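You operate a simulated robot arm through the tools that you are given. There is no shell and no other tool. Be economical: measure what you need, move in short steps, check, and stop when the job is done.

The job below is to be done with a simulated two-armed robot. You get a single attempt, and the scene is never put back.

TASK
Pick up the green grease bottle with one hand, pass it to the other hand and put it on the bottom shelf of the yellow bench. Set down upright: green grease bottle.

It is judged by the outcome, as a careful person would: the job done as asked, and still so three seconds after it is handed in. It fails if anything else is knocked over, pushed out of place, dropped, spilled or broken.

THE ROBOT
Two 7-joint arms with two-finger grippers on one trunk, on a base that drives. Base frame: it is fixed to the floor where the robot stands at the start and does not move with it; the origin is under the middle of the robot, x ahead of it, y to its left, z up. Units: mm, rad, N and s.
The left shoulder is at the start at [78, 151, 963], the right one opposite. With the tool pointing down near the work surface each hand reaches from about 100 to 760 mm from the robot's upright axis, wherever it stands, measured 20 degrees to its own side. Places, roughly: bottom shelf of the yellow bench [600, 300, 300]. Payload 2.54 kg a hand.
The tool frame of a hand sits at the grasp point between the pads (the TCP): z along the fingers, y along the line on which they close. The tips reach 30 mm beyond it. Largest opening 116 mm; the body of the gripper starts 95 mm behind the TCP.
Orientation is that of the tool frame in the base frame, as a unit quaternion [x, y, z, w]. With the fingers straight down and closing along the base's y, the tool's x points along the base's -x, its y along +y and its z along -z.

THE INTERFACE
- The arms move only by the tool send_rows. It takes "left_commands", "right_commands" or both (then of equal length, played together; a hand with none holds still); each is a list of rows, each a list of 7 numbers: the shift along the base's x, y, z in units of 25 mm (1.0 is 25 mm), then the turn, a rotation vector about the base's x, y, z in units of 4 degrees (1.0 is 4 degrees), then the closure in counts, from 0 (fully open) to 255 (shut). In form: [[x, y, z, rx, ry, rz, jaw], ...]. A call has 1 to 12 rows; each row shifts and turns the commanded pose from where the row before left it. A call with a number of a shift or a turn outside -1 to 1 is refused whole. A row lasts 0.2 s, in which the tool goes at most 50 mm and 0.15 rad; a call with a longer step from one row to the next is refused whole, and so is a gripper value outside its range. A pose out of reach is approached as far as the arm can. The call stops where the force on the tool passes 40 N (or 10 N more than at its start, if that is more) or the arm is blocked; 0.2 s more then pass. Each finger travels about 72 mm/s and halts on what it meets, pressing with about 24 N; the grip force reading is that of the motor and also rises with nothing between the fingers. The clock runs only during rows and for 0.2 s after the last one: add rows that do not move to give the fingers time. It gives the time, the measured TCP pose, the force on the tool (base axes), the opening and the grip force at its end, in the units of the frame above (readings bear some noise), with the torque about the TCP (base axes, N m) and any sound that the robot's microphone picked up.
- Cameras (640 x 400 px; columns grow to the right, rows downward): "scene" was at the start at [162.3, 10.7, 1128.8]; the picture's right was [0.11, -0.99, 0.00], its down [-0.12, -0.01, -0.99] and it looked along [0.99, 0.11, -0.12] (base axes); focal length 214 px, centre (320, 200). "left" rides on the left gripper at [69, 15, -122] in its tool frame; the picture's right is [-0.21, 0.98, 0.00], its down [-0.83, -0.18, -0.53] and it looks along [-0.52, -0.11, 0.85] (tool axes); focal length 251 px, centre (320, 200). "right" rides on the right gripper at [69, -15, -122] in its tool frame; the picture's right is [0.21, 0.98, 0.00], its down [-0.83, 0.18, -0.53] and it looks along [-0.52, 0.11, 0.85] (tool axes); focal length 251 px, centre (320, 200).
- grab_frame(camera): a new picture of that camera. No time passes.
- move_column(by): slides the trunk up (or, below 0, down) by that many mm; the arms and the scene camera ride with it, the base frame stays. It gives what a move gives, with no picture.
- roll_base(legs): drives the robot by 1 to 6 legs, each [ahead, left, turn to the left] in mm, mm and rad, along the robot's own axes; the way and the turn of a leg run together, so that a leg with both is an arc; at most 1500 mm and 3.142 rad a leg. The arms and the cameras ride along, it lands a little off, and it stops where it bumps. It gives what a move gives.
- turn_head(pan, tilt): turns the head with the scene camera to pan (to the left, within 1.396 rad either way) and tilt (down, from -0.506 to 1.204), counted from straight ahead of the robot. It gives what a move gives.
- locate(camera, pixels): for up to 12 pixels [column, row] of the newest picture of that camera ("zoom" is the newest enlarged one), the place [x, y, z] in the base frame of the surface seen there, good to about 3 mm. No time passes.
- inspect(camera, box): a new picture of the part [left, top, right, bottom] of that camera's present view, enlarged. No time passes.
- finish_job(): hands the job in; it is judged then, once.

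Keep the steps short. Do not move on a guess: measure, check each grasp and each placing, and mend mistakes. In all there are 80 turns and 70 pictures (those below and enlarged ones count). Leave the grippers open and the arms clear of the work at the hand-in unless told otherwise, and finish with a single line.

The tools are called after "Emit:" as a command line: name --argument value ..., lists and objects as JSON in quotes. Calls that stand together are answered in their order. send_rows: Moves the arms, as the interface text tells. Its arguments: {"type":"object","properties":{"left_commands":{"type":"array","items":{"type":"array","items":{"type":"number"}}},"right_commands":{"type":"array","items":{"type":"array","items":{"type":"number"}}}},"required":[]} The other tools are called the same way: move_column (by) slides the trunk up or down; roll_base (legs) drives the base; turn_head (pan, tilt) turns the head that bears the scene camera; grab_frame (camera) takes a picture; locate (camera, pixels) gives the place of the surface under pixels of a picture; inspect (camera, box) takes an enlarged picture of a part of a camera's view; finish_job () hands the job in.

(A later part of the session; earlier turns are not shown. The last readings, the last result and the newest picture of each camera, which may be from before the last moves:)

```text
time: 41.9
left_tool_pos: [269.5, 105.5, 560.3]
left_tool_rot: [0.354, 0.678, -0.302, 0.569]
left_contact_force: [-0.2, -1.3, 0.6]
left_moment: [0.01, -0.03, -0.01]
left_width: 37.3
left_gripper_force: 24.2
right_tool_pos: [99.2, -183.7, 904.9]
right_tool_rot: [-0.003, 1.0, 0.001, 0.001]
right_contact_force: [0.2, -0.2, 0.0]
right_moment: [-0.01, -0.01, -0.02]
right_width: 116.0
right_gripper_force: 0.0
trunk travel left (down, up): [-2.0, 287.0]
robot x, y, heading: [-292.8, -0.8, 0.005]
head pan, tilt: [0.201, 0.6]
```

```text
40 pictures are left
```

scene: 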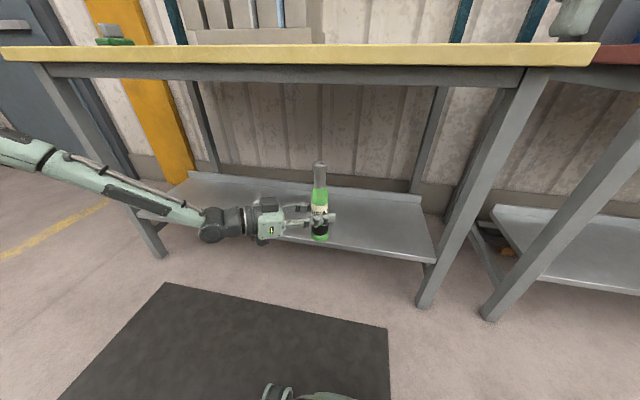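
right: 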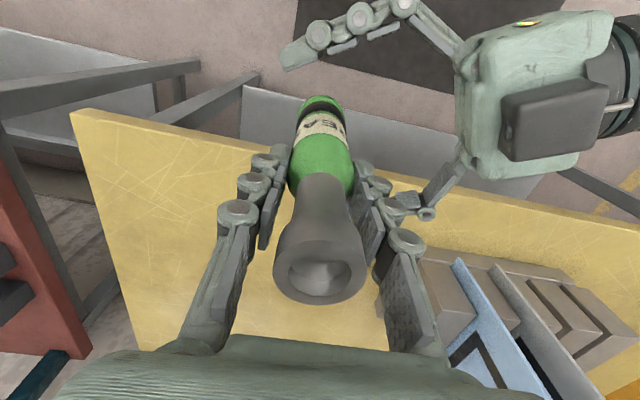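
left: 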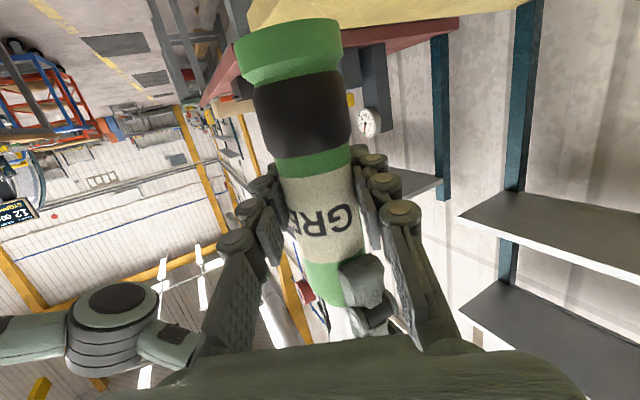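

Here the elbow swung out and the forearm is nearly level. I'll try descending in this posture, in free space in front of the bench.

Emit:
send_rows --left_commands '[[0, 0, -0.6, 0, 0, 0, 255], [0, 0, -0.6, 0, 0, 0, 255], [0, 0, -0.6, 0, 0, 0, 255], [0, 0, -0.6, 0, 0, 0, 255], [0, 0, -0.6, 0, 0, 0, 255], [0, 0, -0.6, 0, 0, 0, 255], [0, 0, -0.6, 0, 0, 0, 255], [0, 0, -0.6, 0, 0, 0, 255], [0, 0, 0, 0, 0, 0, 255]]'

Emit:
grab_frame --camera "scene"

```text
time: 43.9
left_tool_pos: [259.7, 120.1, 504.1]
left_tool_rot: [0.355, 0.679, -0.301, 0.568]
left_contact_force: [-0.3, 0.1, -0.2]
left_moment: [0.0, -0.01, 0.0]
left_width: 37.3
left_gripper_force: 23.9
left hand out of reach, approached as far as the arm can: row 4, 5, 6, 7, 8
right_tool_pos: [96.2, -183.9, 905.6]
right_tool_rot: [-0.004, 1.0, 0.001, 0.001]
right_contact_force: [-1.3, 0.5, 0.7]
right_moment: [0.01, -0.02, 0.03]
right_width: 116.1
right_gripper_force: 0.0
trunk travel left (down, up): [-2.0, 287.0]
robot x, y, heading: [-291.7, 0.0, 0.01]
head pan, tilt: [0.201, 0.6]
```

```text
39 pictures are left
```

scene: 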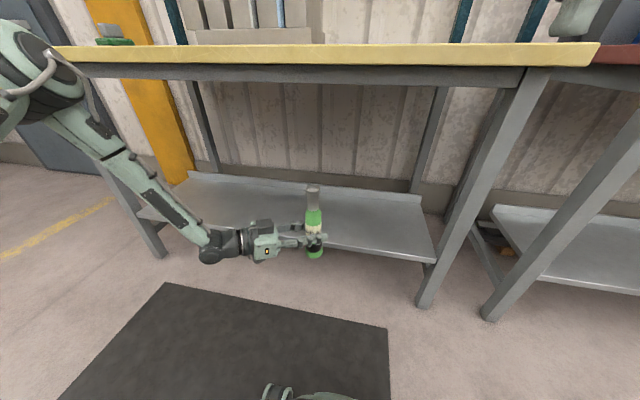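

It goes lower but not low enough (504, and I need about 380). I'll go with the bench regrasp: raise the trunk and the left hand, still in front of the bench.

Emit:
move_column --by 285

Emit:
send_rows --left_commands '[[0, 0, 0.9, 0, 0, 0, 255], [0, 0, 0.9, 0, 0, 0, 255], [0, 0, 0.9, 0, 0, 0, 255], [0, 0, 0.9, 0, 0, 0, 255], [0, 0, 0.9, 0, 0, 0, 255], [0, 0, 0.9, 0, 0, 0, 255], [0, 0, 0.9, 0, 0, 0, 255], [0, 0, 0.9, 0, 0, 0, 255], [0, 0, 0.9, 0, 0, 0, 255], [0, 0, 0.9, 0, 0, 0, 255], [0, 0, 0.9, 0, 0, 0, 255], [0, 0, 0.9, 0, 0, 0, 255]]'

Emit:
grab_frame --camera "scene"

```text
time: 46.8
left_tool_pos: [259.5, 119.3, 789.1]
left_tool_rot: [0.355, 0.679, -0.302, 0.568]
left_contact_force: [-0.4, 0.4, -0.4]
left_moment: [0.03, 0.0, 0.0]
left_width: 37.2
left_gripper_force: 24.0
right_tool_pos: [96.9, -183.3, 1189.7]
right_tool_rot: [-0.003, 1.0, 0.001, 0.001]
right_contact_force: [-0.2, 0.5, 0.3]
right_moment: [-0.03, 0.0, -0.01]
right_width: 116.3
right_gripper_force: 0.0
trunk travel left (down, up): [-287.0, 2.0]
robot x, y, heading: [-293.8, -0.9, 0.007]
head pan, tilt: [0.201, 0.6]
```

```text
time: 49.4
left_tool_pos: [260.9, 120.8, 1057.8]
left_tool_rot: [0.355, 0.679, -0.301, 0.568]
left_contact_force: [-0.4, 0.0, -3.3]
left_moment: [0.0, 0.05, 0.04]
left_width: 37.3
left_gripper_force: 24.3
right_tool_pos: [97.8, -184.9, 1189.8]
right_tool_rot: [-0.003, 1.0, 0.001, 0.0]
right_contact_force: [-0.2, -0.8, -1.0]
right_moment: [0.01, -0.03, 0.0]
right_width: 116.0
right_gripper_force: 0.2
trunk travel left (down, up): [-287.0, 2.0]
robot x, y, heading: [-291.0, -4.9, 0.007]
head pan, tilt: [0.201, 0.6]
```

```text
38 pictures are left
```

scene: 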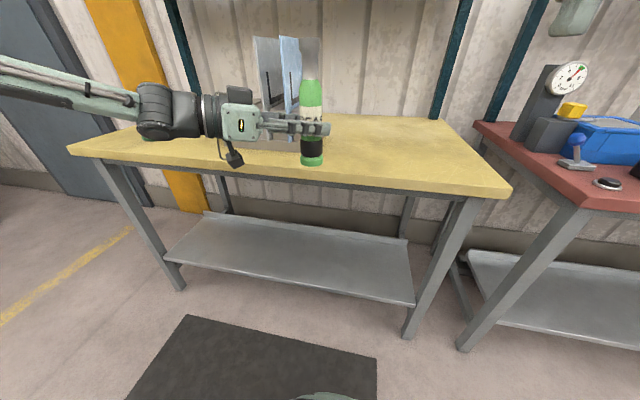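

The bottle is raised (base at about z 982). I'll turn the hand's yaw to about −28° so the underslung camera stays in front of the bench edge, and shift toward y ≈10.

Emit:
send_rows --left_commands '[[0, -0.6, 0, 0, 0, 0.9, 255], [0, -0.6, 0, 0, 0, 0.9, 255], [0, -0.6, 0, 0, 0, 0.9, 255], [0, -0.6, 0, 0, 0, 0.9, 255], [0, -0.6, 0, 0, 0, 0.9, 255], [0, -0.6, 0, 0, 0, 0.9, 255], [0, -0.6, 0, 0, 0, 0.9, 255], [0, 0, 0, 0, 0, 0.7, 255]]'

Emit:
roll_base --legs '[[120, 0, 0]]'

Emit:
grab_frame --camera "scene"

```text
time: 51.2
left_tool_pos: [258.7, 15.5, 1060.5]
left_tool_rot: [0.18, 0.744, -0.155, 0.624]
left_contact_force: [0.0, -0.2, -1.9]
left_moment: [0.01, 0.01, -0.01]
left_width: 37.2
left_gripper_force: 23.6
right_tool_pos: [97.6, -184.4, 1189.6]
right_tool_rot: [-0.003, 1.0, 0.0, 0.0]
right_contact_force: [-0.1, -0.6, -0.3]
right_moment: [0.01, 0.01, -0.04]
right_width: 116.0
right_gripper_force: 0.1
trunk travel left (down, up): [-287.0, 2.0]
robot x, y, heading: [-293.9, -3.9, 0.006]
head pan, tilt: [0.201, 0.6]
```

```text
time: 52.4
left_tool_pos: [382.3, 14.3, 1058.6]
left_tool_rot: [0.18, 0.745, -0.155, 0.624]
left_contact_force: [0.2, 0.2, -3.4]
left_moment: [0.0, 0.04, -0.03]
left_width: 37.2
left_gripper_force: 24.1
right_tool_pos: [219.7, -183.7, 1189.5]
right_tool_rot: [-0.003, 1.0, 0.001, 0.0]
right_contact_force: [-0.1, 0.9, 1.1]
right_moment: [-0.04, 0.06, 0.02]
right_width: 116.1
right_gripper_force: 0.1
trunk travel left (down, up): [-287.0, 2.0]
robot x, y, heading: [-171.4, -0.3, 0.005]
head pan, tilt: [0.201, 0.6]
```

```text
37 pictures are left
```

scene: 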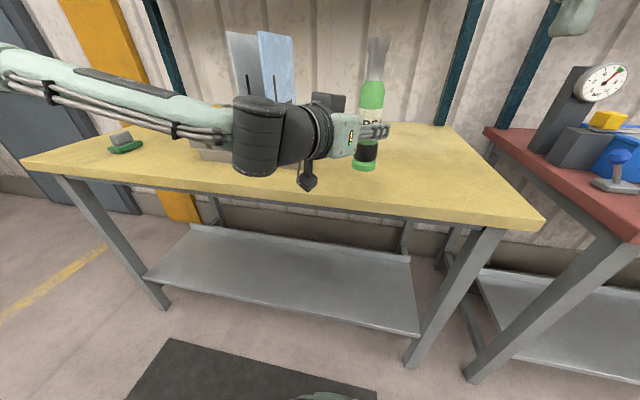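

Next I'll measure the bottle base, the hanging camera's lowest point and the wrist.

Emit:
locate --camera "scene" --pixels '[[364, 168], [364, 155], [371, 95], [374, 70], [375, 42], [307, 188], [255, 174], [345, 155]]'

Emit:
inspect --camera "scene" --box '[220, 20, 420, 200]'

```text
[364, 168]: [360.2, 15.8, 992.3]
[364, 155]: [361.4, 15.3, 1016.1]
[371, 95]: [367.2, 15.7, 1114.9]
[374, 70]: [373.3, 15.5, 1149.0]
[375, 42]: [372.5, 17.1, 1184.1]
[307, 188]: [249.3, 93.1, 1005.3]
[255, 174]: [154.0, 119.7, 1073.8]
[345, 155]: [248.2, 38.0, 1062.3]
```

```text
2.22 times, centred on (320, 110) of scene
```

zoom: 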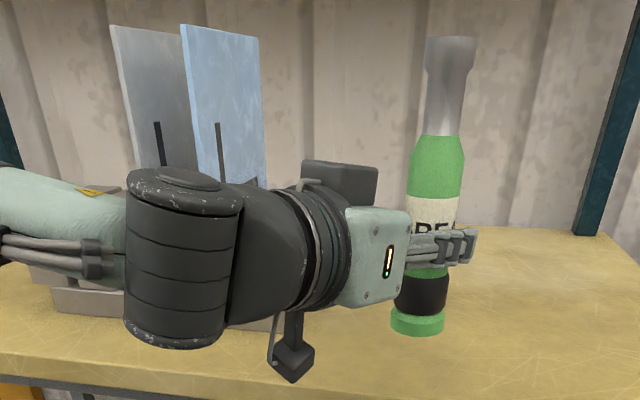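

The hanging camera's lowest point is about 55 mm under the TCP, so it will clear the bench. I'll move forward 65 mm and down to just above the bench.

Emit:
send_rows --left_commands '[[0.65, 0, 0, 0, 0, 0, 255], [0.65, 0, 0, 0, 0, 0, 255], [0.65, 0, 0, 0, 0, 0, 255], [0.65, 0, 0, 0, 0, 0, 255], [0, 0, -0.7, 0, 0, 0, 255], [0, 0, -0.7, 0, 0, 0, 255], [0, 0, -0.7, 0, 0, 0, 255], [0, 0, -0.6, 0, 0, 0, 255], [0, 0, 0, 0, 0, 0, 255]]'

Emit:
inspect --camera "scene" --box '[280, 20, 480, 200]'

```text
time: 54.4
left_tool_pos: [444.9, 15.8, 994.2]
left_tool_rot: [0.18, 0.745, -0.155, 0.624]
left_contact_force: [0.7, 0.3, -3.3]
left_moment: [-0.04, -0.01, -0.02]
left_width: 37.2
left_gripper_force: 24.1
right_tool_pos: [218.1, -183.3, 1190.1]
right_tool_rot: [-0.002, 1.0, 0.001, 0.001]
right_contact_force: [-0.2, 0.2, -0.6]
right_moment: [0.05, 0.01, -0.03]
right_width: 115.8
right_gripper_force: 0.0
trunk travel left (down, up): [-287.0, 2.0]
robot x, y, heading: [-175.3, -1.3, 0.006]
head pan, tilt: [0.201, 0.6]
```

```text
2.22 times, centred on (380, 110) of scene
```

zoom: 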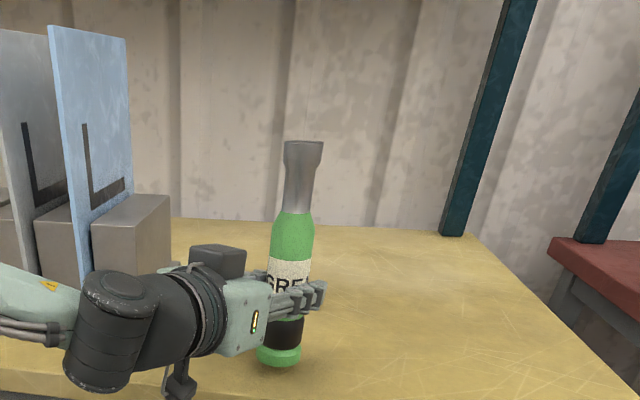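

About 18 mm to go. I'll lower slowly in 3 mm rows and watch the force.

Emit:
send_rows --left_commands '[[0, 0, -0.15, 0, 0, 0, 255], [0, 0, -0.15, 0, 0, 0, 255], [0, 0, -0.12, 0, 0, 0, 255], [0, 0, -0.12, 0, 0, 0, 255], [0, 0, -0.08, 0, 0, 0, 255], [0, 0, -0.08, 0, 0, 0, 255], [0, 0, 0, 0, 0, 0, 255]]'

```text
time: 56.0
left_tool_pos: [443.6, 13.0, 974.8]
left_tool_rot: [0.18, 0.744, -0.155, 0.625]
left_contact_force: [-0.1, -1.5, 1.8]
left_moment: [-0.05, -0.04, -0.04]
left_width: 37.1
left_gripper_force: 24.2
right_tool_pos: [217.2, -183.8, 1191.3]
right_tool_rot: [-0.003, 1.0, 0.001, 0.001]
right_contact_force: [-0.1, 0.5, 0.1]
right_moment: [-0.01, 0.02, 0.01]
right_width: 115.8
right_gripper_force: 0.0
trunk travel left (down, up): [-287.0, 2.0]
robot x, y, heading: [-170.0, 0.2, 0.004]
head pan, tilt: [0.201, 0.6]
```

The force went from −3.3 to +1.8 N, so the base is touching. I'll press 1–2 mm more and look.

Emit:
send_rows --left_commands '[[0, 0, -0.06, 0, 0, 0, 255], [0, 0, 0, 0, 0, 0, 255]]'

Emit:
inspect --camera "scene" --box '[300, 50, 460, 200]'

```text
time: 56.6
left_tool_pos: [444.7, 15.1, 975.7]
left_tool_rot: [0.181, 0.743, -0.155, 0.625]
left_contact_force: [-1.3, -3.7, 8.9]
left_moment: [-0.18, -0.2, -0.1]
left_width: 37.3
left_gripper_force: 23.8
right_tool_pos: [217.7, -184.0, 1191.3]
right_tool_rot: [-0.002, 1.0, 0.001, 0.001]
right_contact_force: [-0.4, -0.6, -0.3]
right_moment: [0.01, 0.0, 0.0]
right_width: 116.0
right_gripper_force: 0.1
trunk travel left (down, up): [-287.0, 2.0]
robot x, y, heading: [-172.5, -0.3, 0.004]
head pan, tilt: [0.201, 0.6]
```

```text
2.67 times, centred on (380, 125) of scene
```

zoom: 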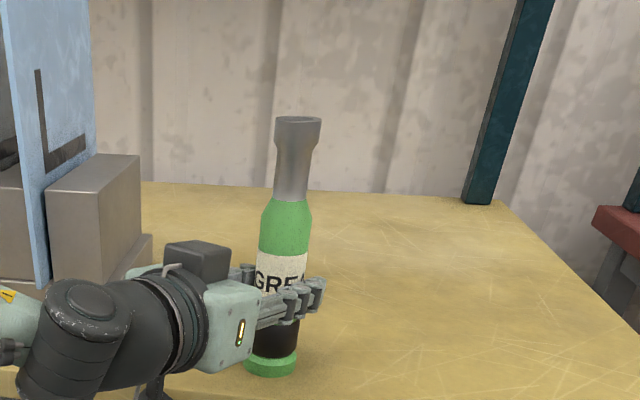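

It's firmly seated (8.9 N). I'll open the left hand gradually.

Emit:
send_rows --left_commands '[[0, 0, 0.04, 0, 0, 0, 200], [0, 0, 0, 0, 0, 0, 160], [0, 0, 0, 0, 0, 0, 140], [0, 0, 0, 0, 0, 0, 100], [0, 0, 0, 0, 0, 0, 50], [0, 0, 0, 0, 0, 0, 0], [0, 0, 0, 0, 0, 0, 0], [0, 0, 0, 0, 0, 0, 0]]'

Emit:
inspect --camera "scene" --box '[300, 50, 460, 200]'

```text
time: 58.4
left_tool_pos: [445.1, 16.2, 974.3]
left_tool_rot: [0.181, 0.744, -0.156, 0.624]
left_contact_force: [0.3, -0.1, 0.9]
left_moment: [0.04, -0.01, -0.03]
left_width: 115.9
left_gripper_force: 0.0
right_tool_pos: [217.8, -184.2, 1191.8]
right_tool_rot: [-0.003, 1.0, -0.001, 0.001]
right_contact_force: [1.0, -0.2, 0.6]
right_moment: [0.0, 0.0, -0.02]
right_width: 116.0
right_gripper_force: 0.1
trunk travel left (down, up): [-287.0, 2.0]
robot x, y, heading: [-174.1, 1.3, 0.007]
head pan, tilt: [0.201, 0.6]
```

```text
2.67 times, centred on (380, 125) of scene
```

zoom: 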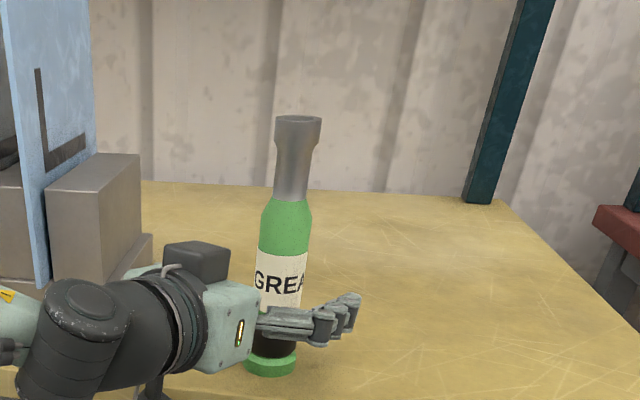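

The bottle stands upright on the bench. I'll pull the left hand back along its fingers, then tilt it to point 50° down while rising to a standoff.

Emit:
send_rows --left_commands '[[-0.75, 0.4, 0.1, 0, 0, 0, 0], [-0.75, 0.4, 0.1, 0, 0, 0, 0], [-0.75, 0.4, 0.1, 0, 0, 0, 0], [-0.75, 0.4, 0.1, 0, 0, 0, 0], [-0.75, 0.4, 0.1, 0, 0, 0, 0], [-0.75, 0.4, 0.1, 0, 0, 0, 0]]'

Emit:
send_rows --left_commands '[[0, 0, 0.6, 0.47, 0.88, 0, 0], [0, 0, 0.6, 0.47, 0.88, 0, 0], [0, 0, 0.6, 0.47, 0.88, 0, 0], [0, 0, 0.6, 0.47, 0.88, 0, 0], [0.2, -0.1, 0.4, 0.47, 0.88, 0, 0], [0.2, -0.1, 0.4, 0.47, 0.88, 0, 0], [0.2, -0.1, 0.4, 0.47, 0.88, 0, 0], [0.2, -0.1, 0.4, 0.47, 0.88, 0, 0], [0.2, -0.1, 0.2, 0.47, 0.88, 0, 0], [0.2, -0.1, 0.2, 0.47, 0.88, 0, 0], [0, 0, 0, 0, 0, 0, 0]]'

Emit:
grab_frame --camera "scene"

Emit:
grab_frame --camera "left"

```text
time: 59.8
left_tool_pos: [358.3, 65.2, 985.8]
left_tool_rot: [0.181, 0.745, -0.155, 0.623]
left_contact_force: [0.7, 0.2, -0.3]
left_moment: [-0.01, 0.0, 0.0]
left_width: 116.2
left_gripper_force: 0.0
left hand out of reach, approached as far as the arm can: row 5, 6
right_tool_pos: [217.9, -183.1, 1190.1]
right_tool_rot: [-0.003, 1.0, 0.001, 0.001]
right_contact_force: [0.1, 0.1, -0.4]
right_moment: [-0.03, 0.01, -0.01]
right_width: 115.8
right_gripper_force: 0.0
trunk travel left (down, up): [-287.0, 2.0]
robot x, y, heading: [-176.5, 1.4, 0.004]
head pan, tilt: [0.201, 0.6]
```

```text
time: 62.2
left_tool_pos: [388.9, 52.2, 1098.3]
left_tool_rot: [0.224, 0.912, -0.081, 0.333]
left_contact_force: [-0.9, -0.6, 0.6]
left_moment: [-0.03, 0.01, -0.01]
left_width: 115.9
left_gripper_force: 0.1
right_tool_pos: [217.8, -183.3, 1191.0]
right_tool_rot: [-0.002, 1.0, 0.001, 0.001]
right_contact_force: [0.9, -0.1, 0.2]
right_moment: [0.0, 0.0, -0.01]
right_width: 116.0
right_gripper_force: 0.1
trunk travel left (down, up): [-287.0, 2.0]
robot x, y, heading: [-173.1, 1.5, 0.003]
head pan, tilt: [0.201, 0.6]
```

```text
32 pictures are left
```

scene: 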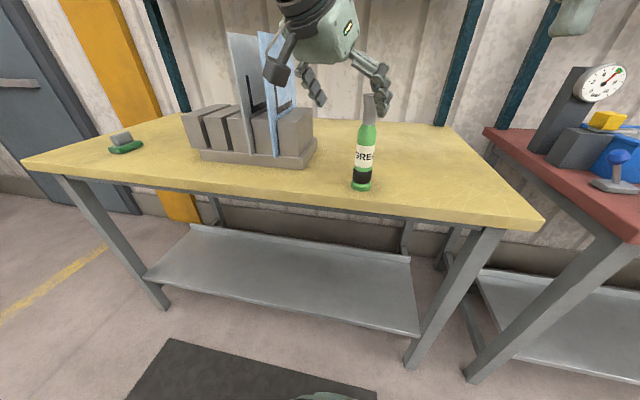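

```text
31 pictures are left
```

left: 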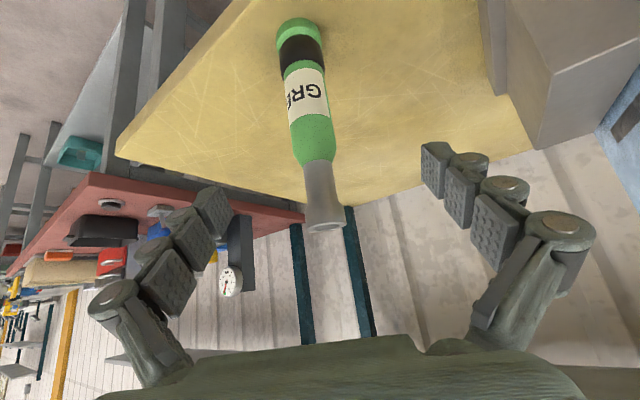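

The bottle stands free, between the left fingers in the camera view. Measuring it.

Emit:
locate --camera "scene" --pixels '[[361, 187], [362, 176], [364, 156], [366, 138], [370, 105], [354, 156], [374, 156]]'

Emit:
locate --camera "left" --pixels '[[303, 55], [307, 95], [315, 140], [324, 228]]'

```text
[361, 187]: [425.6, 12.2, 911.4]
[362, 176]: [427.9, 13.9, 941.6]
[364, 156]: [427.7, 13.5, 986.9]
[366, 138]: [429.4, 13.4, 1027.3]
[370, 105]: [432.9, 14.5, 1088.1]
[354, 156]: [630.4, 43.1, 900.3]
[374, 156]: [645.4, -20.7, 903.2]
```

```text
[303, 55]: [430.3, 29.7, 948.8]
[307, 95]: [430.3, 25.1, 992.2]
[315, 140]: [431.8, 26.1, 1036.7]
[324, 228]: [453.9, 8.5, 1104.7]
```

The axis is at (446,14). I'll regrasp at z ≈1015 so the palm keeps clear of the bottle's mouth. First I align, then approach along the fingers.

Emit:
send_rows --left_commands '[[-0.52, -0.04, 0.48, 0, 0, 0, 0], [0.468, -0.248, -0.633, 0, 0, 0, 0], [0.468, -0.248, -0.633, 0, 0, 0, 0], [0.468, -0.248, -0.633, 0, 0, 0, 0], [0, 0, 0, 0, 0, 0, 0]]'

Emit:
grab_frame --camera "left"

Emit:
inspect --camera "scene" --box '[260, 20, 460, 200]'

```text
time: 63.4
left_tool_pos: [410.5, 31.9, 1062.7]
left_tool_rot: [0.223, 0.912, -0.081, 0.334]
left_contact_force: [0.3, 0.1, -0.8]
left_moment: [-0.01, -0.01, 0.02]
left_width: 115.9
left_gripper_force: 0.0
right_tool_pos: [216.9, -183.8, 1190.0]
right_tool_rot: [-0.003, 1.0, 0.001, 0.001]
right_contact_force: [0.3, -0.4, -0.1]
right_moment: [-0.04, 0.02, 0.0]
right_width: 116.0
right_gripper_force: 0.1
trunk travel left (down, up): [-287.0, 2.0]
robot x, y, heading: [-172.8, 0.5, 0.003]
head pan, tilt: [0.201, 0.6]
```

```text
30 pictures are left
```

left: 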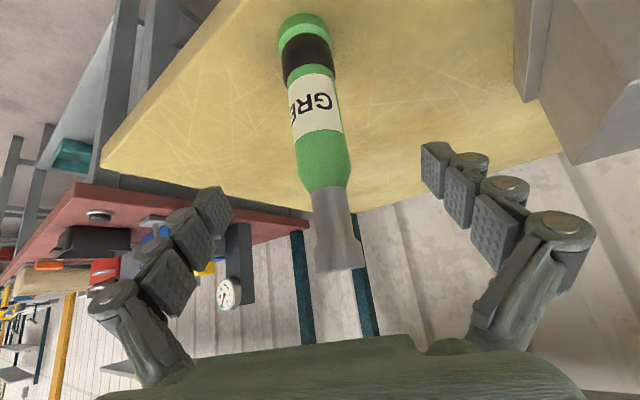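

```text
2.22 times, centred on (360, 110) of scene
```

zoom: 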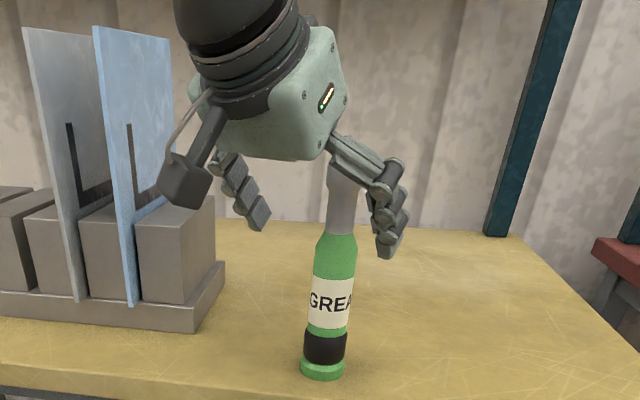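

Centred. I'll advance the last 62 mm.

Emit:
send_rows --left_commands '[[0.473, -0.24, -0.636, 0, 0, 0, 0], [0.473, -0.24, -0.636, 0, 0, 0, 0], [0.473, -0.24, -0.636, 0, 0, 0, 0], [0, 0, 0, 0, 0, 0, 0]]'

Emit:
grab_frame --camera "left"

```text
time: 64.4
left_tool_pos: [446.3, 13.6, 1014.2]
left_tool_rot: [0.223, 0.912, -0.08, 0.334]
left_contact_force: [0.6, -0.7, 0.1]
left_moment: [-0.01, 0.01, 0.01]
left_width: 115.9
left_gripper_force: 0.1
right_tool_pos: [217.3, -183.5, 1189.9]
right_tool_rot: [-0.003, 1.0, 0.001, 0.0]
right_contact_force: [-0.3, 0.2, -0.4]
right_moment: [0.01, -0.01, 0.01]
right_width: 116.0
right_gripper_force: 0.1
trunk travel left (down, up): [-287.0, 2.0]
robot x, y, heading: [-172.0, -3.6, 0.005]
head pan, tilt: [0.201, 0.6]
```

```text
28 pictures are left
```

left: 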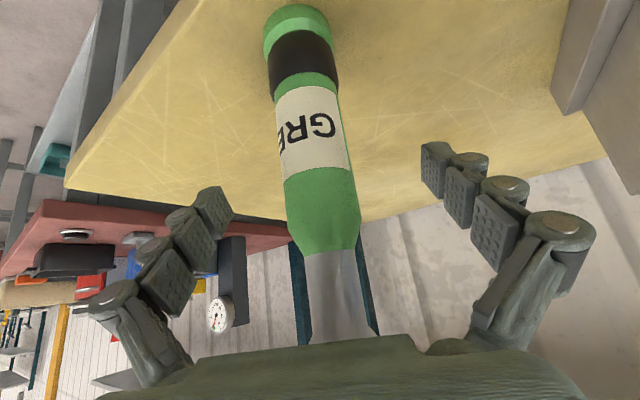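

Well placed, with no contact force. Closing.

Emit:
send_rows --left_commands '[[0, 0, 0, 0, 0, 0, 255], [0, 0, 0, 0, 0, 0, 255], [0, 0, 0, 0, 0, 0, 255], [0, 0, 0, 0, 0, 0, 255], [0, 0, 0, 0, 0, 0, 255], [0, 0, 0, 0, 0, 0, 255]]'

Emit:
send_rows --left_commands '[[0, 0, 0.4, 0, 0, 0, 255], [0, 0, 0.6, 0, 0, 0, 255], [0, 0, 0.6, 0, 0, 0, 255], [0, 0, 0.6, 0, 0, 0, 255], [0, 0, 0.6, 0, 0, 0, 255], [0, 0, 0, 0, 0, 0, 255]]'

Emit:
grab_frame --camera "scene"

```text
time: 65.8
left_tool_pos: [447.2, 13.4, 1013.5]
left_tool_rot: [0.223, 0.913, -0.08, 0.334]
left_contact_force: [-0.6, -0.5, 0.2]
left_moment: [-0.02, 0.01, -0.07]
left_width: 37.8
left_gripper_force: 23.7
right_tool_pos: [218.2, -183.0, 1190.9]
right_tool_rot: [-0.002, 1.0, 0.0, 0.001]
right_contact_force: [-0.2, -0.3, -0.5]
right_moment: [-0.01, 0.01, 0.02]
right_width: 115.9
right_gripper_force: 0.1
trunk travel left (down, up): [-287.0, 2.0]
robot x, y, heading: [-172.4, -0.3, 0.005]
head pan, tilt: [0.201, 0.6]
```

```text
time: 67.2
left_tool_pos: [445.7, 22.9, 1094.1]
left_tool_rot: [0.223, 0.913, -0.08, 0.333]
left_contact_force: [0.3, 0.4, -3.5]
left_moment: [0.05, -0.02, 0.0]
left_width: 37.6
left_gripper_force: 24.2
left hand out of reach, approached as far as the arm can: row 4, 5
right_tool_pos: [218.5, -183.2, 1190.5]
right_tool_rot: [-0.003, 1.0, 0.0, 0.001]
right_contact_force: [0.4, -1.1, -0.7]
right_moment: [0.04, 0.0, -0.01]
right_width: 116.2
right_gripper_force: 0.2
trunk travel left (down, up): [-287.0, 2.0]
robot x, y, heading: [-172.6, -2.5, 0.009]
head pan, tilt: [0.201, 0.6]
```

```text
27 pictures are left
```

scene: 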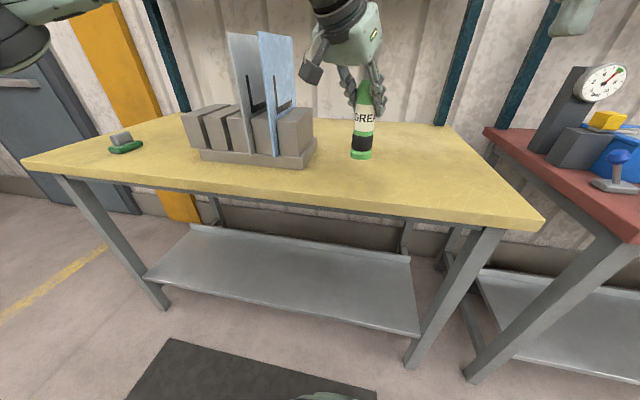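

The bottle is held again, now with the hand pointing 50° down. I'll drive back 135 mm and lower the trunk.

Emit:
roll_base --legs '[[-135, 0, 0]]'

Emit:
move_column --by -285

Emit:
grab_frame --camera "scene"

```text
time: 68.5
left_tool_pos: [308.1, 20.3, 1094.7]
left_tool_rot: [0.225, 0.911, -0.082, 0.335]
left_contact_force: [-0.2, -0.6, -2.8]
left_moment: [0.0, 0.01, -0.03]
left_width: 37.4
left_gripper_force: 24.3
right_tool_pos: [80.1, -184.6, 1190.0]
right_tool_rot: [-0.002, 1.0, 0.001, 0.001]
right_contact_force: [-1.2, -0.1, -0.6]
right_moment: [0.0, -0.06, -0.01]
right_width: 116.3
right_gripper_force: 0.0
trunk travel left (down, up): [-287.0, 2.0]
robot x, y, heading: [-307.8, 0.0, 0.0]
head pan, tilt: [0.201, 0.6]
```

```text
time: 71.4
left_tool_pos: [309.1, 20.9, 809.0]
left_tool_rot: [0.225, 0.912, -0.082, 0.333]
left_contact_force: [0.1, 0.0, -3.3]
left_moment: [0.04, 0.0, 0.01]
left_width: 37.3
left_gripper_force: 24.4
right_tool_pos: [80.6, -185.4, 905.6]
right_tool_rot: [-0.002, 1.0, 0.0, 0.001]
right_contact_force: [-0.2, 0.6, 0.6]
right_moment: [-0.03, 0.0, 0.0]
right_width: 116.1
right_gripper_force: 0.1
trunk travel left (down, up): [-2.0, 287.0]
robot x, y, heading: [-307.7, -0.6, 0.001]
head pan, tilt: [0.201, 0.6]
```

```text
26 pictures are left
```

scene: 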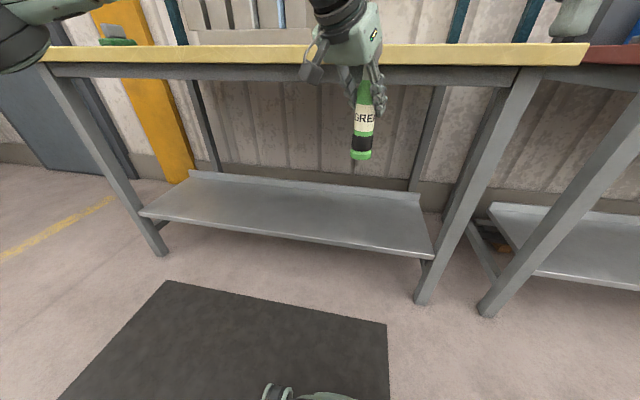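

Now I'll lower the left hand in front of the bench, down toward shelf height.

Emit:
send_rows --left_commands '[[0, 0.2, -0.9, 0, 0, 0, 255], [0, 0.2, -0.9, 0, 0, 0, 255], [0, 0.2, -0.9, 0, 0, 0, 255], [0, 0.2, -0.9, 0, 0, 0, 255], [0, 0.2, -0.9, 0, 0, 0, 255], [0, 0.2, -0.9, 0, 0, 0, 255], [0, 0.2, -0.9, 0, 0, 0, 255], [0, 0.2, -0.9, 0, 0, 0, 255], [0, 0.2, -0.9, 0, 0, 0, 255], [0, 0.2, -0.9, 0, 0, 0, 255], [0, 0.2, -0.9, 0, 0, 0, 255], [0, 0.2, -0.9, 0, 0, 0, 255]]'

Emit:
grab_frame --camera "scene"

```text
time: 74.0
left_tool_pos: [308.8, 79.0, 536.5]
left_tool_rot: [0.225, 0.912, -0.081, 0.334]
left_contact_force: [-0.6, 0.7, -2.6]
left_moment: [0.03, 0.02, 0.0]
left_width: 37.6
left_gripper_force: 23.9
right_tool_pos: [82.2, -185.9, 904.3]
right_tool_rot: [-0.001, 1.0, 0.001, 0.001]
right_contact_force: [0.6, -0.4, -0.3]
right_moment: [0.0, 0.04, -0.01]
right_width: 116.1
right_gripper_force: 0.0
trunk travel left (down, up): [-2.0, 287.0]
robot x, y, heading: [-308.0, 0.3, 0.002]
head pan, tilt: [0.201, 0.6]
```

```text
25 pictures are left
```

scene: 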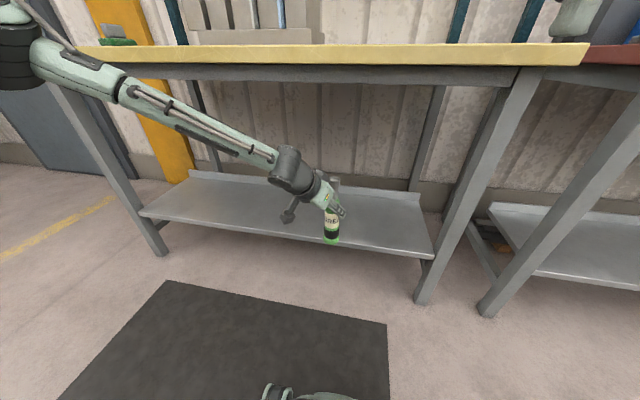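

Works well. I'll go down another 90 mm, so the base ends about 30 mm above shelf level.

Emit:
send_rows --left_commands '[[0, 0, -0.72, 0, 0, 0, 255], [0, 0, -0.72, 0, 0, 0, 255], [0, 0, -0.72, 0, 0, 0, 255], [0, 0, -0.72, 0, 0, 0, 255], [0, 0, -0.72, 0, 0, 0, 255], [0, 0, 0, 0, 0, 0, 255]]'

Emit:
inspect --camera "scene" --box '[0, 0, 480, 300]'

Emit:
grab_frame --camera "left"

```text
time: 75.4
left_tool_pos: [300.3, 98.6, 466.6]
left_tool_rot: [0.226, 0.912, -0.083, 0.333]
left_contact_force: [-0.7, 0.1, -2.4]
left_moment: [-0.01, 0.02, 0.01]
left_width: 37.5
left_gripper_force: 23.8
left hand out of reach, approached as far as the arm can: row 3, 4, 5
right_tool_pos: [81.5, -184.9, 905.8]
right_tool_rot: [-0.001, 1.0, 0.0, 0.001]
right_contact_force: [-1.0, -0.4, 1.0]
right_moment: [0.0, 0.0, 0.0]
right_width: 115.8
right_gripper_force: 0.1
trunk travel left (down, up): [-2.0, 287.0]
robot x, y, heading: [-309.2, 2.3, 0.005]
head pan, tilt: [0.201, 0.6]
```

```text
1.33 times, centred on (240, 150) of scene
```

zoom: 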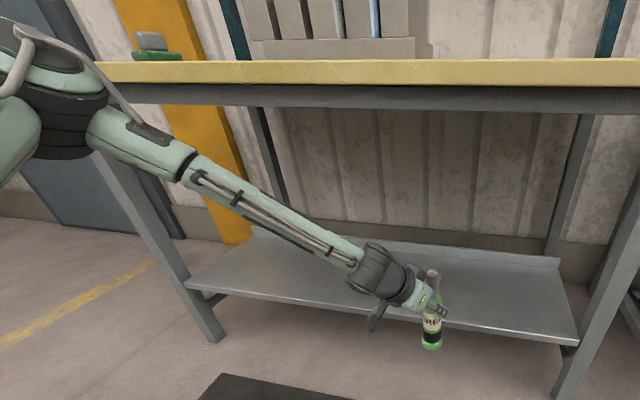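

```text
23 pictures are left
```

left: 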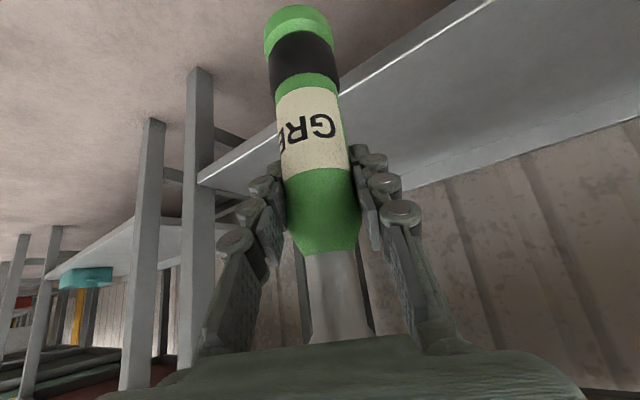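

It's limited again at z ≈466. To understand the arm's geometry, I'll measure the elbow, forearm and wrist points.

Emit:
locate --camera "zoom" --pixels '[[60, 130], [110, 130], [160, 155], [200, 175], [260, 210], [320, 245], [375, 270], [410, 290], [30, 60], [432, 322]]'

```text
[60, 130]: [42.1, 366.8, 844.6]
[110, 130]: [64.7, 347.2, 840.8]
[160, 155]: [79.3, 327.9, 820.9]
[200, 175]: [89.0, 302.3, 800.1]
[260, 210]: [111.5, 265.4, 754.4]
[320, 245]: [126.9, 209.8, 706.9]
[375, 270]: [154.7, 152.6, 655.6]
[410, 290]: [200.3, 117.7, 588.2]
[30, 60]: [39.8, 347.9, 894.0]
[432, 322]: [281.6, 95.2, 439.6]
```

The forearm points at about −63° in yaw while the hand is at −28°. I'll turn the hand's yaw to line up with the forearm and try lowering again, still in free space in front of the bench.

Emit:
send_rows --left_commands '[[0, 0, 0, 0, 0, -1, 255], [0, 0, 0, 0, 0, -1, 255], [0, 0, 0, 0, 0, -1, 255], [0, 0, 0, 0, 0, -1, 255], [0, 0, 0, 0, 0, -1, 255], [0, 0, 0, 0, 0, -1, 255], [0, 0, 0, 0, 0, -1, 255], [0, 0, 0, 0, 0, -1, 255], [0, 0, -0.5, 0, 0, 0, 255], [0, 0, -0.5, 0, 0, 0, 255], [0, 0, 0, 0, 0, 0, 255]]'

Emit:
inspect --camera "scene" --box '[0, 0, 480, 300]'

```text
time: 77.8
left_tool_pos: [297.1, 103.3, 442.8]
left_tool_rot: [0.432, 0.836, -0.151, 0.302]
left_contact_force: [0.8, -0.2, -3.5]
left_moment: [-0.01, -0.01, -0.03]
left_width: 37.0
left_gripper_force: 23.8
left hand out of reach, approached as far as the arm can: row 7
right_tool_pos: [80.1, -185.6, 905.3]
right_tool_rot: [-0.001, 1.0, 0.0, 0.001]
right_contact_force: [0.2, 0.0, 0.4]
right_moment: [0.02, 0.03, 0.04]
right_width: 115.9
right_gripper_force: 0.1
trunk travel left (down, up): [-2.0, 287.0]
robot x, y, heading: [-304.5, -0.1, 0.001]
head pan, tilt: [0.201, 0.6]
```

```text
1.33 times, centred on (240, 150) of scene
```

zoom: 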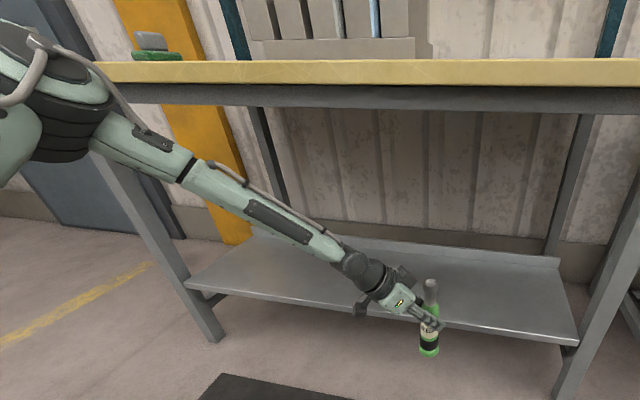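

That freed it: z ≈443, with the base about 28 mm above shelf level. Still in front, I'll test that it can go about 40 mm lower, then return.

Emit:
send_rows --left_commands '[[0, 0, -0.5, 0, 0, 0, 255], [0, 0, -0.5, 0, 0, 0, 255], [0, 0, -0.5, 0, 0, 0, 255], [0, 0, 0, 0, 0, 0, 255]]'

```text
time: 78.8
left_tool_pos: [285.1, 113.9, 428.3]
left_tool_rot: [0.431, 0.837, -0.15, 0.301]
left_contact_force: [-0.3, 0.0, -3.7]
left_moment: [-0.01, 0.0, 0.0]
left_width: 37.6
left_gripper_force: 24.0
left hand out of reach, approached as far as the arm can: row 1, 2, 3
right_tool_pos: [81.5, -185.2, 906.5]
right_tool_rot: [-0.001, 1.0, 0.001, 0.001]
right_contact_force: [0.4, 0.1, 0.3]
right_moment: [-0.03, 0.0, 0.03]
right_width: 115.9
right_gripper_force: 0.0
trunk travel left (down, up): [-2.0, 287.0]
robot x, y, heading: [-310.4, 2.0, 0.001]
head pan, tilt: [0.201, 0.6]
```

The limit eases toward the left and with more yaw. I'll try y +50 with a further −16° of yaw, then lower.

Emit:
send_rows --left_commands '[[0, 0.5, 0.2, 0, 0, -1, 255], [0, 0.5, 0.2, 0, 0, -1, 255], [0, 0.5, 0, 0, 0, -1, 255], [0, 0.5, 0, 0, 0, -1, 255], [0, 0, -0.5, 0, 0, 0, 255], [0, 0, -0.5, 0, 0, 0, 255], [0, 0, -0.5, 0, 0, 0, 255], [0, 0, 0, 0, 0, 0, 255]]'

Emit:
inspect --camera "scene" --box '[0, 0, 480, 300]'

```text
time: 80.6
left_tool_pos: [265.3, 167.8, 439.4]
left_tool_rot: [0.544, 0.769, -0.19, 0.278]
left_contact_force: [-0.6, 0.7, -3.2]
left_moment: [0.03, 0.02, -0.03]
left_width: 37.2
left_gripper_force: 23.6
left hand out of reach, approached as far as the arm can: row 3, 4, 5, 6, 7
right_tool_pos: [81.5, -185.3, 905.6]
right_tool_rot: [-0.001, 1.0, 0.0, 0.002]
right_contact_force: [0.1, -0.2, -0.4]
right_moment: [0.01, 0.0, 0.02]
right_width: 115.8
right_gripper_force: 0.1
trunk travel left (down, up): [-2.0, 287.0]
robot x, y, heading: [-311.0, -1.2, 0.005]
head pan, tilt: [0.201, 0.6]
```

```text
1.33 times, centred on (240, 150) of scene
```

zoom: 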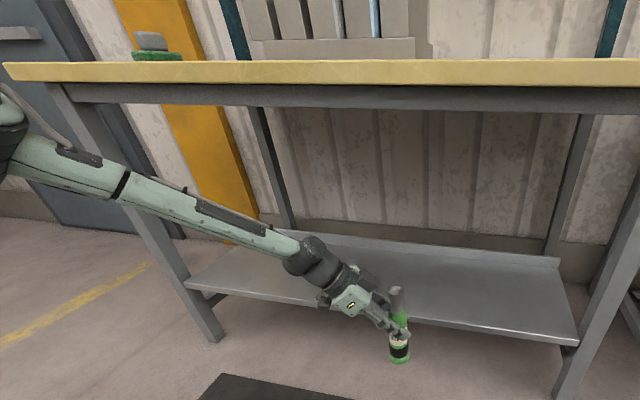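

The slide pattern suggests that closer to the shoulder at yaw ≈−54° goes lower. I'll return to that yaw at about (262,130) and lower again.

Emit:
send_rows --left_commands '[[0, -0.4, 0.2, 0, 0, 1, 255], [0, -0.4, 0.2, 0, 0, 1, 255], [0, -0.4, 0, 0, 0, 1, 255], [-0.1, -0.3, 0, 0, 0, 1, 255], [0, 0, -0.5, 0, 0, 0, 255], [0, 0, -0.5, 0, 0, 0, 255], [0, 0, -0.5, 0, 0, 0, 255], [0, 0, -0.5, 0, 0, 0, 255], [0, 0, 0, 0, 0, 0, 255]]'

Emit:
inspect --camera "scene" --box '[0, 0, 480, 300]'

```text
time: 82.6
left_tool_pos: [260.5, 134.1, 404.1]
left_tool_rot: [0.431, 0.836, -0.151, 0.303]
left_contact_force: [-0.1, 0.6, -2.6]
left_moment: [0.0, -0.01, -0.01]
left_width: 37.1
left_gripper_force: 24.4
left hand out of reach, approached as far as the arm can: row 8
right_tool_pos: [81.4, -185.0, 904.7]
right_tool_rot: [0.0, 1.0, 0.0, 0.001]
right_contact_force: [-0.1, -0.2, 0.1]
right_moment: [0.01, 0.01, -0.01]
right_width: 116.0
right_gripper_force: 0.1
trunk travel left (down, up): [-2.0, 287.0]
robot x, y, heading: [-307.2, -4.7, -0.001]
head pan, tilt: [0.201, 0.6]
```

```text
1.33 times, centred on (240, 150) of scene
```

zoom: 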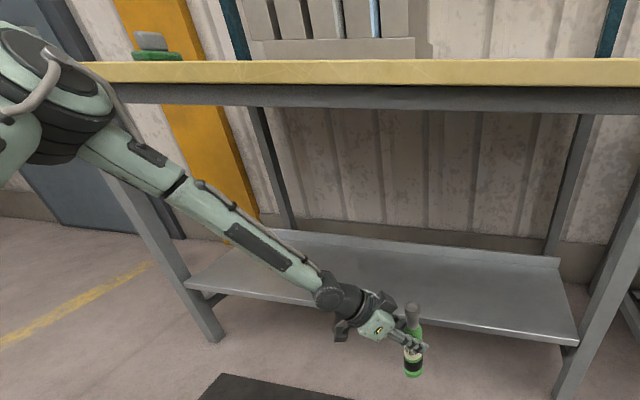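

z ≈404 is reachable here. I'll measure the elbow's forward extent relative to the bench edge before driving in.

Emit:
locate --camera "zoom" --pixels '[[105, 85], [112, 110], [90, 60], [125, 140], [170, 180], [240, 235], [330, 290], [375, 300], [412, 310], [414, 370], [410, 335]]'

Emit:
send_rows --left_commands '[[-0.2, 0.15, 0.7, 0, 0, 0, 255], [-0.2, 0.15, 0.7, 0, 0, 0, 255], [0, 0, 0, 0, 0, 0, 255]]'

```text
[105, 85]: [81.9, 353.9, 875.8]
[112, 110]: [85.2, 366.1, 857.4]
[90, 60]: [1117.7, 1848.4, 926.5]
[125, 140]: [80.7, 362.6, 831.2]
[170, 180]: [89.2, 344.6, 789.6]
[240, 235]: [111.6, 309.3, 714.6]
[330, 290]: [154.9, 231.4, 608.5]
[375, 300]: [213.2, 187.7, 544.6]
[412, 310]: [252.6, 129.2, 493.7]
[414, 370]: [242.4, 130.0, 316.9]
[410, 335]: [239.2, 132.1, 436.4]
```

```text
time: 83.4
left_tool_pos: [250.3, 140.4, 439.1]
left_tool_rot: [0.432, 0.837, -0.151, 0.302]
left_contact_force: [0.2, -0.8, -3.3]
left_moment: [-0.01, -0.01, 0.0]
left_width: 37.4
left_gripper_force: 24.4
right_tool_pos: [81.5, -185.3, 905.2]
right_tool_rot: [0.0, 1.0, 0.0, 0.0]
right_contact_force: [0.1, -0.1, 0.2]
right_moment: [-0.01, -0.01, 0.04]
right_width: 116.2
right_gripper_force: 0.2
trunk travel left (down, up): [-2.0, 287.0]
robot x, y, heading: [-308.0, 0.8, 0.0]
head pan, tilt: [0.201, 0.6]
```

With a plain straight drive the left elbow would come close to the bench edge. Turning the robot about 10° left gives more room. First I'll pull the right hand back and look at the right arm.

Emit:
send_rows --right_commands '[[-0.8, -0.1, 0.3, 0, 0, 0, 0], [-0.8, -0.1, 0.3, 0, 0, 0, 0], [-0.8, -0.1, 0.3, 0, 0, 0, 0], [-0.8, -0.1, 0.3, 0, 0, 0, 0], [-0.8, -0.1, 0.3, 0, 0, 0, 0], [-0.8, -0.1, 0.3, 0, 0, 0, 0], [0, 0, 0, 0, 0, 0, 0]]'

Emit:
turn_head --pan -0.7 --tilt 0.4

Emit:
grab_frame --camera "scene"

```text
time: 85.0
left_tool_pos: [248.5, 142.3, 438.8]
left_tool_rot: [0.432, 0.836, -0.151, 0.302]
left_contact_force: [-0.1, 0.1, -3.4]
left_moment: [-0.01, 0.0, 0.0]
left_width: 37.4
left_gripper_force: 23.6
right_tool_pos: [-35.0, -191.9, 940.9]
right_tool_rot: [0.0, 1.0, 0.001, 0.001]
right_contact_force: [0.2, 0.3, 0.1]
right_moment: [-0.02, -0.01, -0.03]
right_width: 116.0
right_gripper_force: 0.0
right hand out of reach, approached as far as the arm can: row 6
trunk travel left (down, up): [-2.0, 287.0]
robot x, y, heading: [-308.8, -0.8, 0.002]
head pan, tilt: [0.201, 0.6]
```

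```text
time: 86.2
left_tool_pos: [250.3, 141.2, 438.2]
left_tool_rot: [0.432, 0.836, -0.151, 0.303]
left_contact_force: [-0.1, 0.0, -2.4]
left_moment: [-0.01, 0.0, -0.01]
left_width: 37.4
left_gripper_force: 24.1
right_tool_pos: [-35.2, -191.9, 940.4]
right_tool_rot: [0.0, 1.0, 0.001, 0.001]
right_contact_force: [-0.5, -0.1, -0.1]
right_moment: [0.0, 0.0, -0.02]
right_width: 116.2
right_gripper_force: 0.1
trunk travel left (down, up): [-2.0, 287.0]
robot x, y, heading: [-308.5, 0.3, 0.0]
head pan, tilt: [-0.7, 0.4]
```

```text
19 pictures are left
```

scene: 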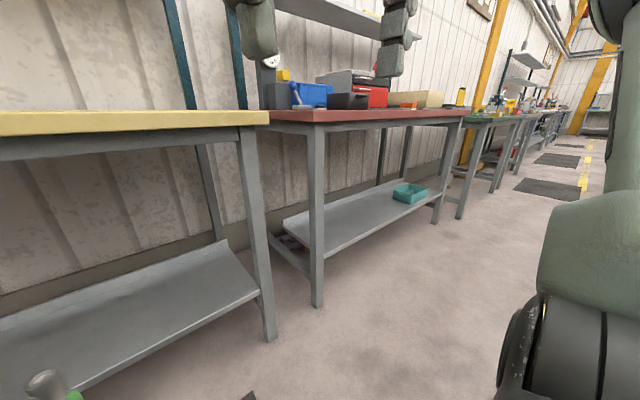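

The right arm is well back. I'll turn 10° left and drive part of the way toward the shelf.

Emit:
roll_base --legs '[[0, 0, 0.17], [148, -25, 0]]'

Emit:
turn_head --pan 0.3 --tilt 0.6

Emit:
grab_frame --camera "scene"

```text
time: 88.3
left_tool_pos: [368.7, 228.3, 439.7]
left_tool_rot: [0.364, 0.868, -0.127, 0.313]
left_contact_force: [0.1, 0.1, -3.3]
left_moment: [-0.02, -0.02, -0.01]
left_width: 37.2
left_gripper_force: 24.1
right_tool_pos: [141.8, -146.7, 940.6]
right_tool_rot: [-0.081, 0.997, 0.0, 0.0]
right_contact_force: [0.0, -0.8, 0.5]
right_moment: [0.01, -0.04, -0.01]
right_width: 116.0
right_gripper_force: 0.1
trunk travel left (down, up): [-2.0, 287.0]
robot x, y, heading: [-159.9, -2.2, 0.167]
head pan, tilt: [-0.7, 0.4]
```

```text
time: 89.5
left_tool_pos: [368.4, 227.6, 438.2]
left_tool_rot: [0.363, 0.868, -0.126, 0.314]
left_contact_force: [0.1, -0.6, -3.4]
left_moment: [-0.05, 0.01, -0.01]
left_width: 37.5
left_gripper_force: 23.6
right_tool_pos: [140.6, -146.2, 941.0]
right_tool_rot: [-0.08, 0.997, 0.001, 0.001]
right_contact_force: [0.7, 0.3, -0.5]
right_moment: [-0.02, 0.0, 0.05]
right_width: 115.9
right_gripper_force: 0.1
trunk travel left (down, up): [-2.0, 287.0]
robot x, y, heading: [-164.2, -2.0, 0.164]
head pan, tilt: [0.3, 0.6]
```

```text
18 pictures are left
```

scene: 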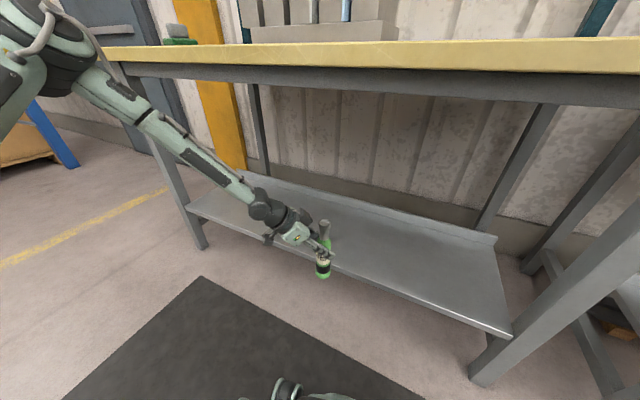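

I'll check the elbow, the bottle base and the shelf edge.

Emit:
locate --camera "scene" --pixels '[[90, 45], [97, 55], [100, 75], [150, 110], [265, 200], [322, 274], [322, 262], [345, 272], [326, 228]]'

```text
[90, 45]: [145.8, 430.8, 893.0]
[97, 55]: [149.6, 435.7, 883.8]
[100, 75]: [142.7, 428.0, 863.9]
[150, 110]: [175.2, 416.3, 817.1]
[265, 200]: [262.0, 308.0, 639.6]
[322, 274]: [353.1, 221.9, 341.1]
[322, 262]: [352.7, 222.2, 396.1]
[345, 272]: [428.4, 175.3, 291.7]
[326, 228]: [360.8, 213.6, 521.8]
```

Elbow front is at x ≈150–180 and the bottle base at z ≈328. I'll drive the remaining 140 mm along +x.

Emit:
roll_base --legs '[[138, -23, 0]]'

Emit:
grab_frame --camera "scene"

Emit:
grab_frame --camera "left"

```text
time: 90.9
left_tool_pos: [509.4, 227.3, 439.3]
left_tool_rot: [0.364, 0.868, -0.127, 0.312]
left_contact_force: [-0.8, -0.8, -2.3]
left_moment: [0.0, 0.0, -0.03]
left_width: 37.2
left_gripper_force: 24.0
right_tool_pos: [280.2, -146.5, 941.0]
right_tool_rot: [-0.08, 0.997, 0.001, 0.002]
right_contact_force: [-0.5, 0.7, 0.4]
right_moment: [0.01, -0.03, -0.02]
right_width: 115.8
right_gripper_force: 0.1
trunk travel left (down, up): [-2.0, 287.0]
robot x, y, heading: [-21.8, 0.5, 0.16]
head pan, tilt: [0.3, 0.6]
```

```text
17 pictures are left
```

scene: 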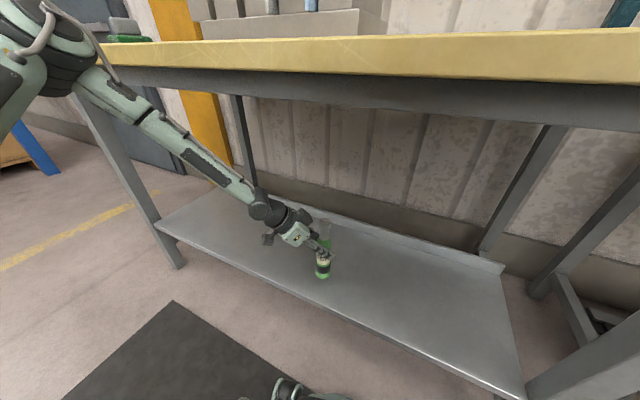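

```text
16 pictures are left
```

left: 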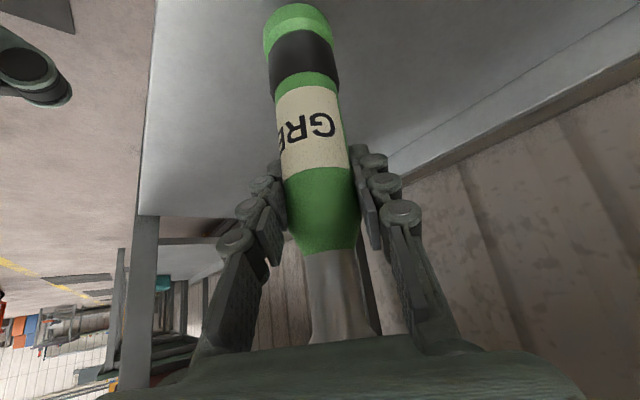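

The bottle is over the shelf at x ≈509, y ≈227. I'll lower gently.

Emit:
send_rows --left_commands '[[0, 0, -0.2, 0, 0, 0, 255], [0, 0, -0.2, 0, 0, 0, 255], [0, 0, -0.2, 0, 0, 0, 255], [0, 0, -0.12, 0, 0, 0, 255], [0, 0, -0.08, 0, 0, 0, 255], [0, 0, 0, 0, 0, 0, 255]]'

Emit:
inspect --camera "scene" --box '[240, 180, 400, 300]'

```text
time: 92.3
left_tool_pos: [509.0, 228.4, 419.6]
left_tool_rot: [0.364, 0.868, -0.126, 0.313]
left_contact_force: [0.0, -0.2, -3.4]
left_moment: [0.01, 0.0, -0.01]
left_width: 37.3
left_gripper_force: 23.9
right_tool_pos: [280.3, -146.8, 941.0]
right_tool_rot: [-0.08, 0.997, 0.0, 0.001]
right_contact_force: [-0.2, -0.7, 0.8]
right_moment: [0.02, 0.01, 0.0]
right_width: 116.1
right_gripper_force: 0.1
trunk travel left (down, up): [-2.0, 287.0]
robot x, y, heading: [-20.0, -1.4, 0.16]
head pan, tilt: [0.3, 0.6]
```

```text
3.33 times, centred on (320, 240) of scene
```

zoom: 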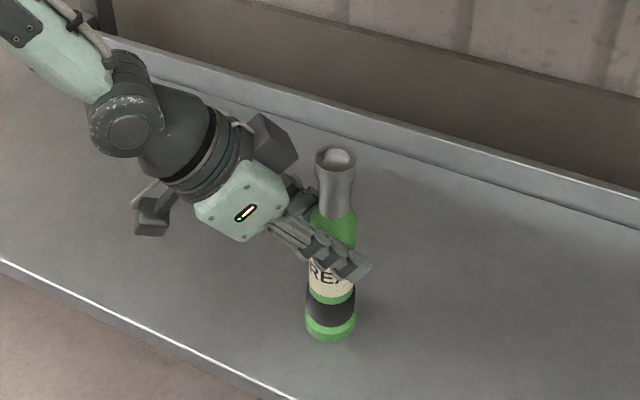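

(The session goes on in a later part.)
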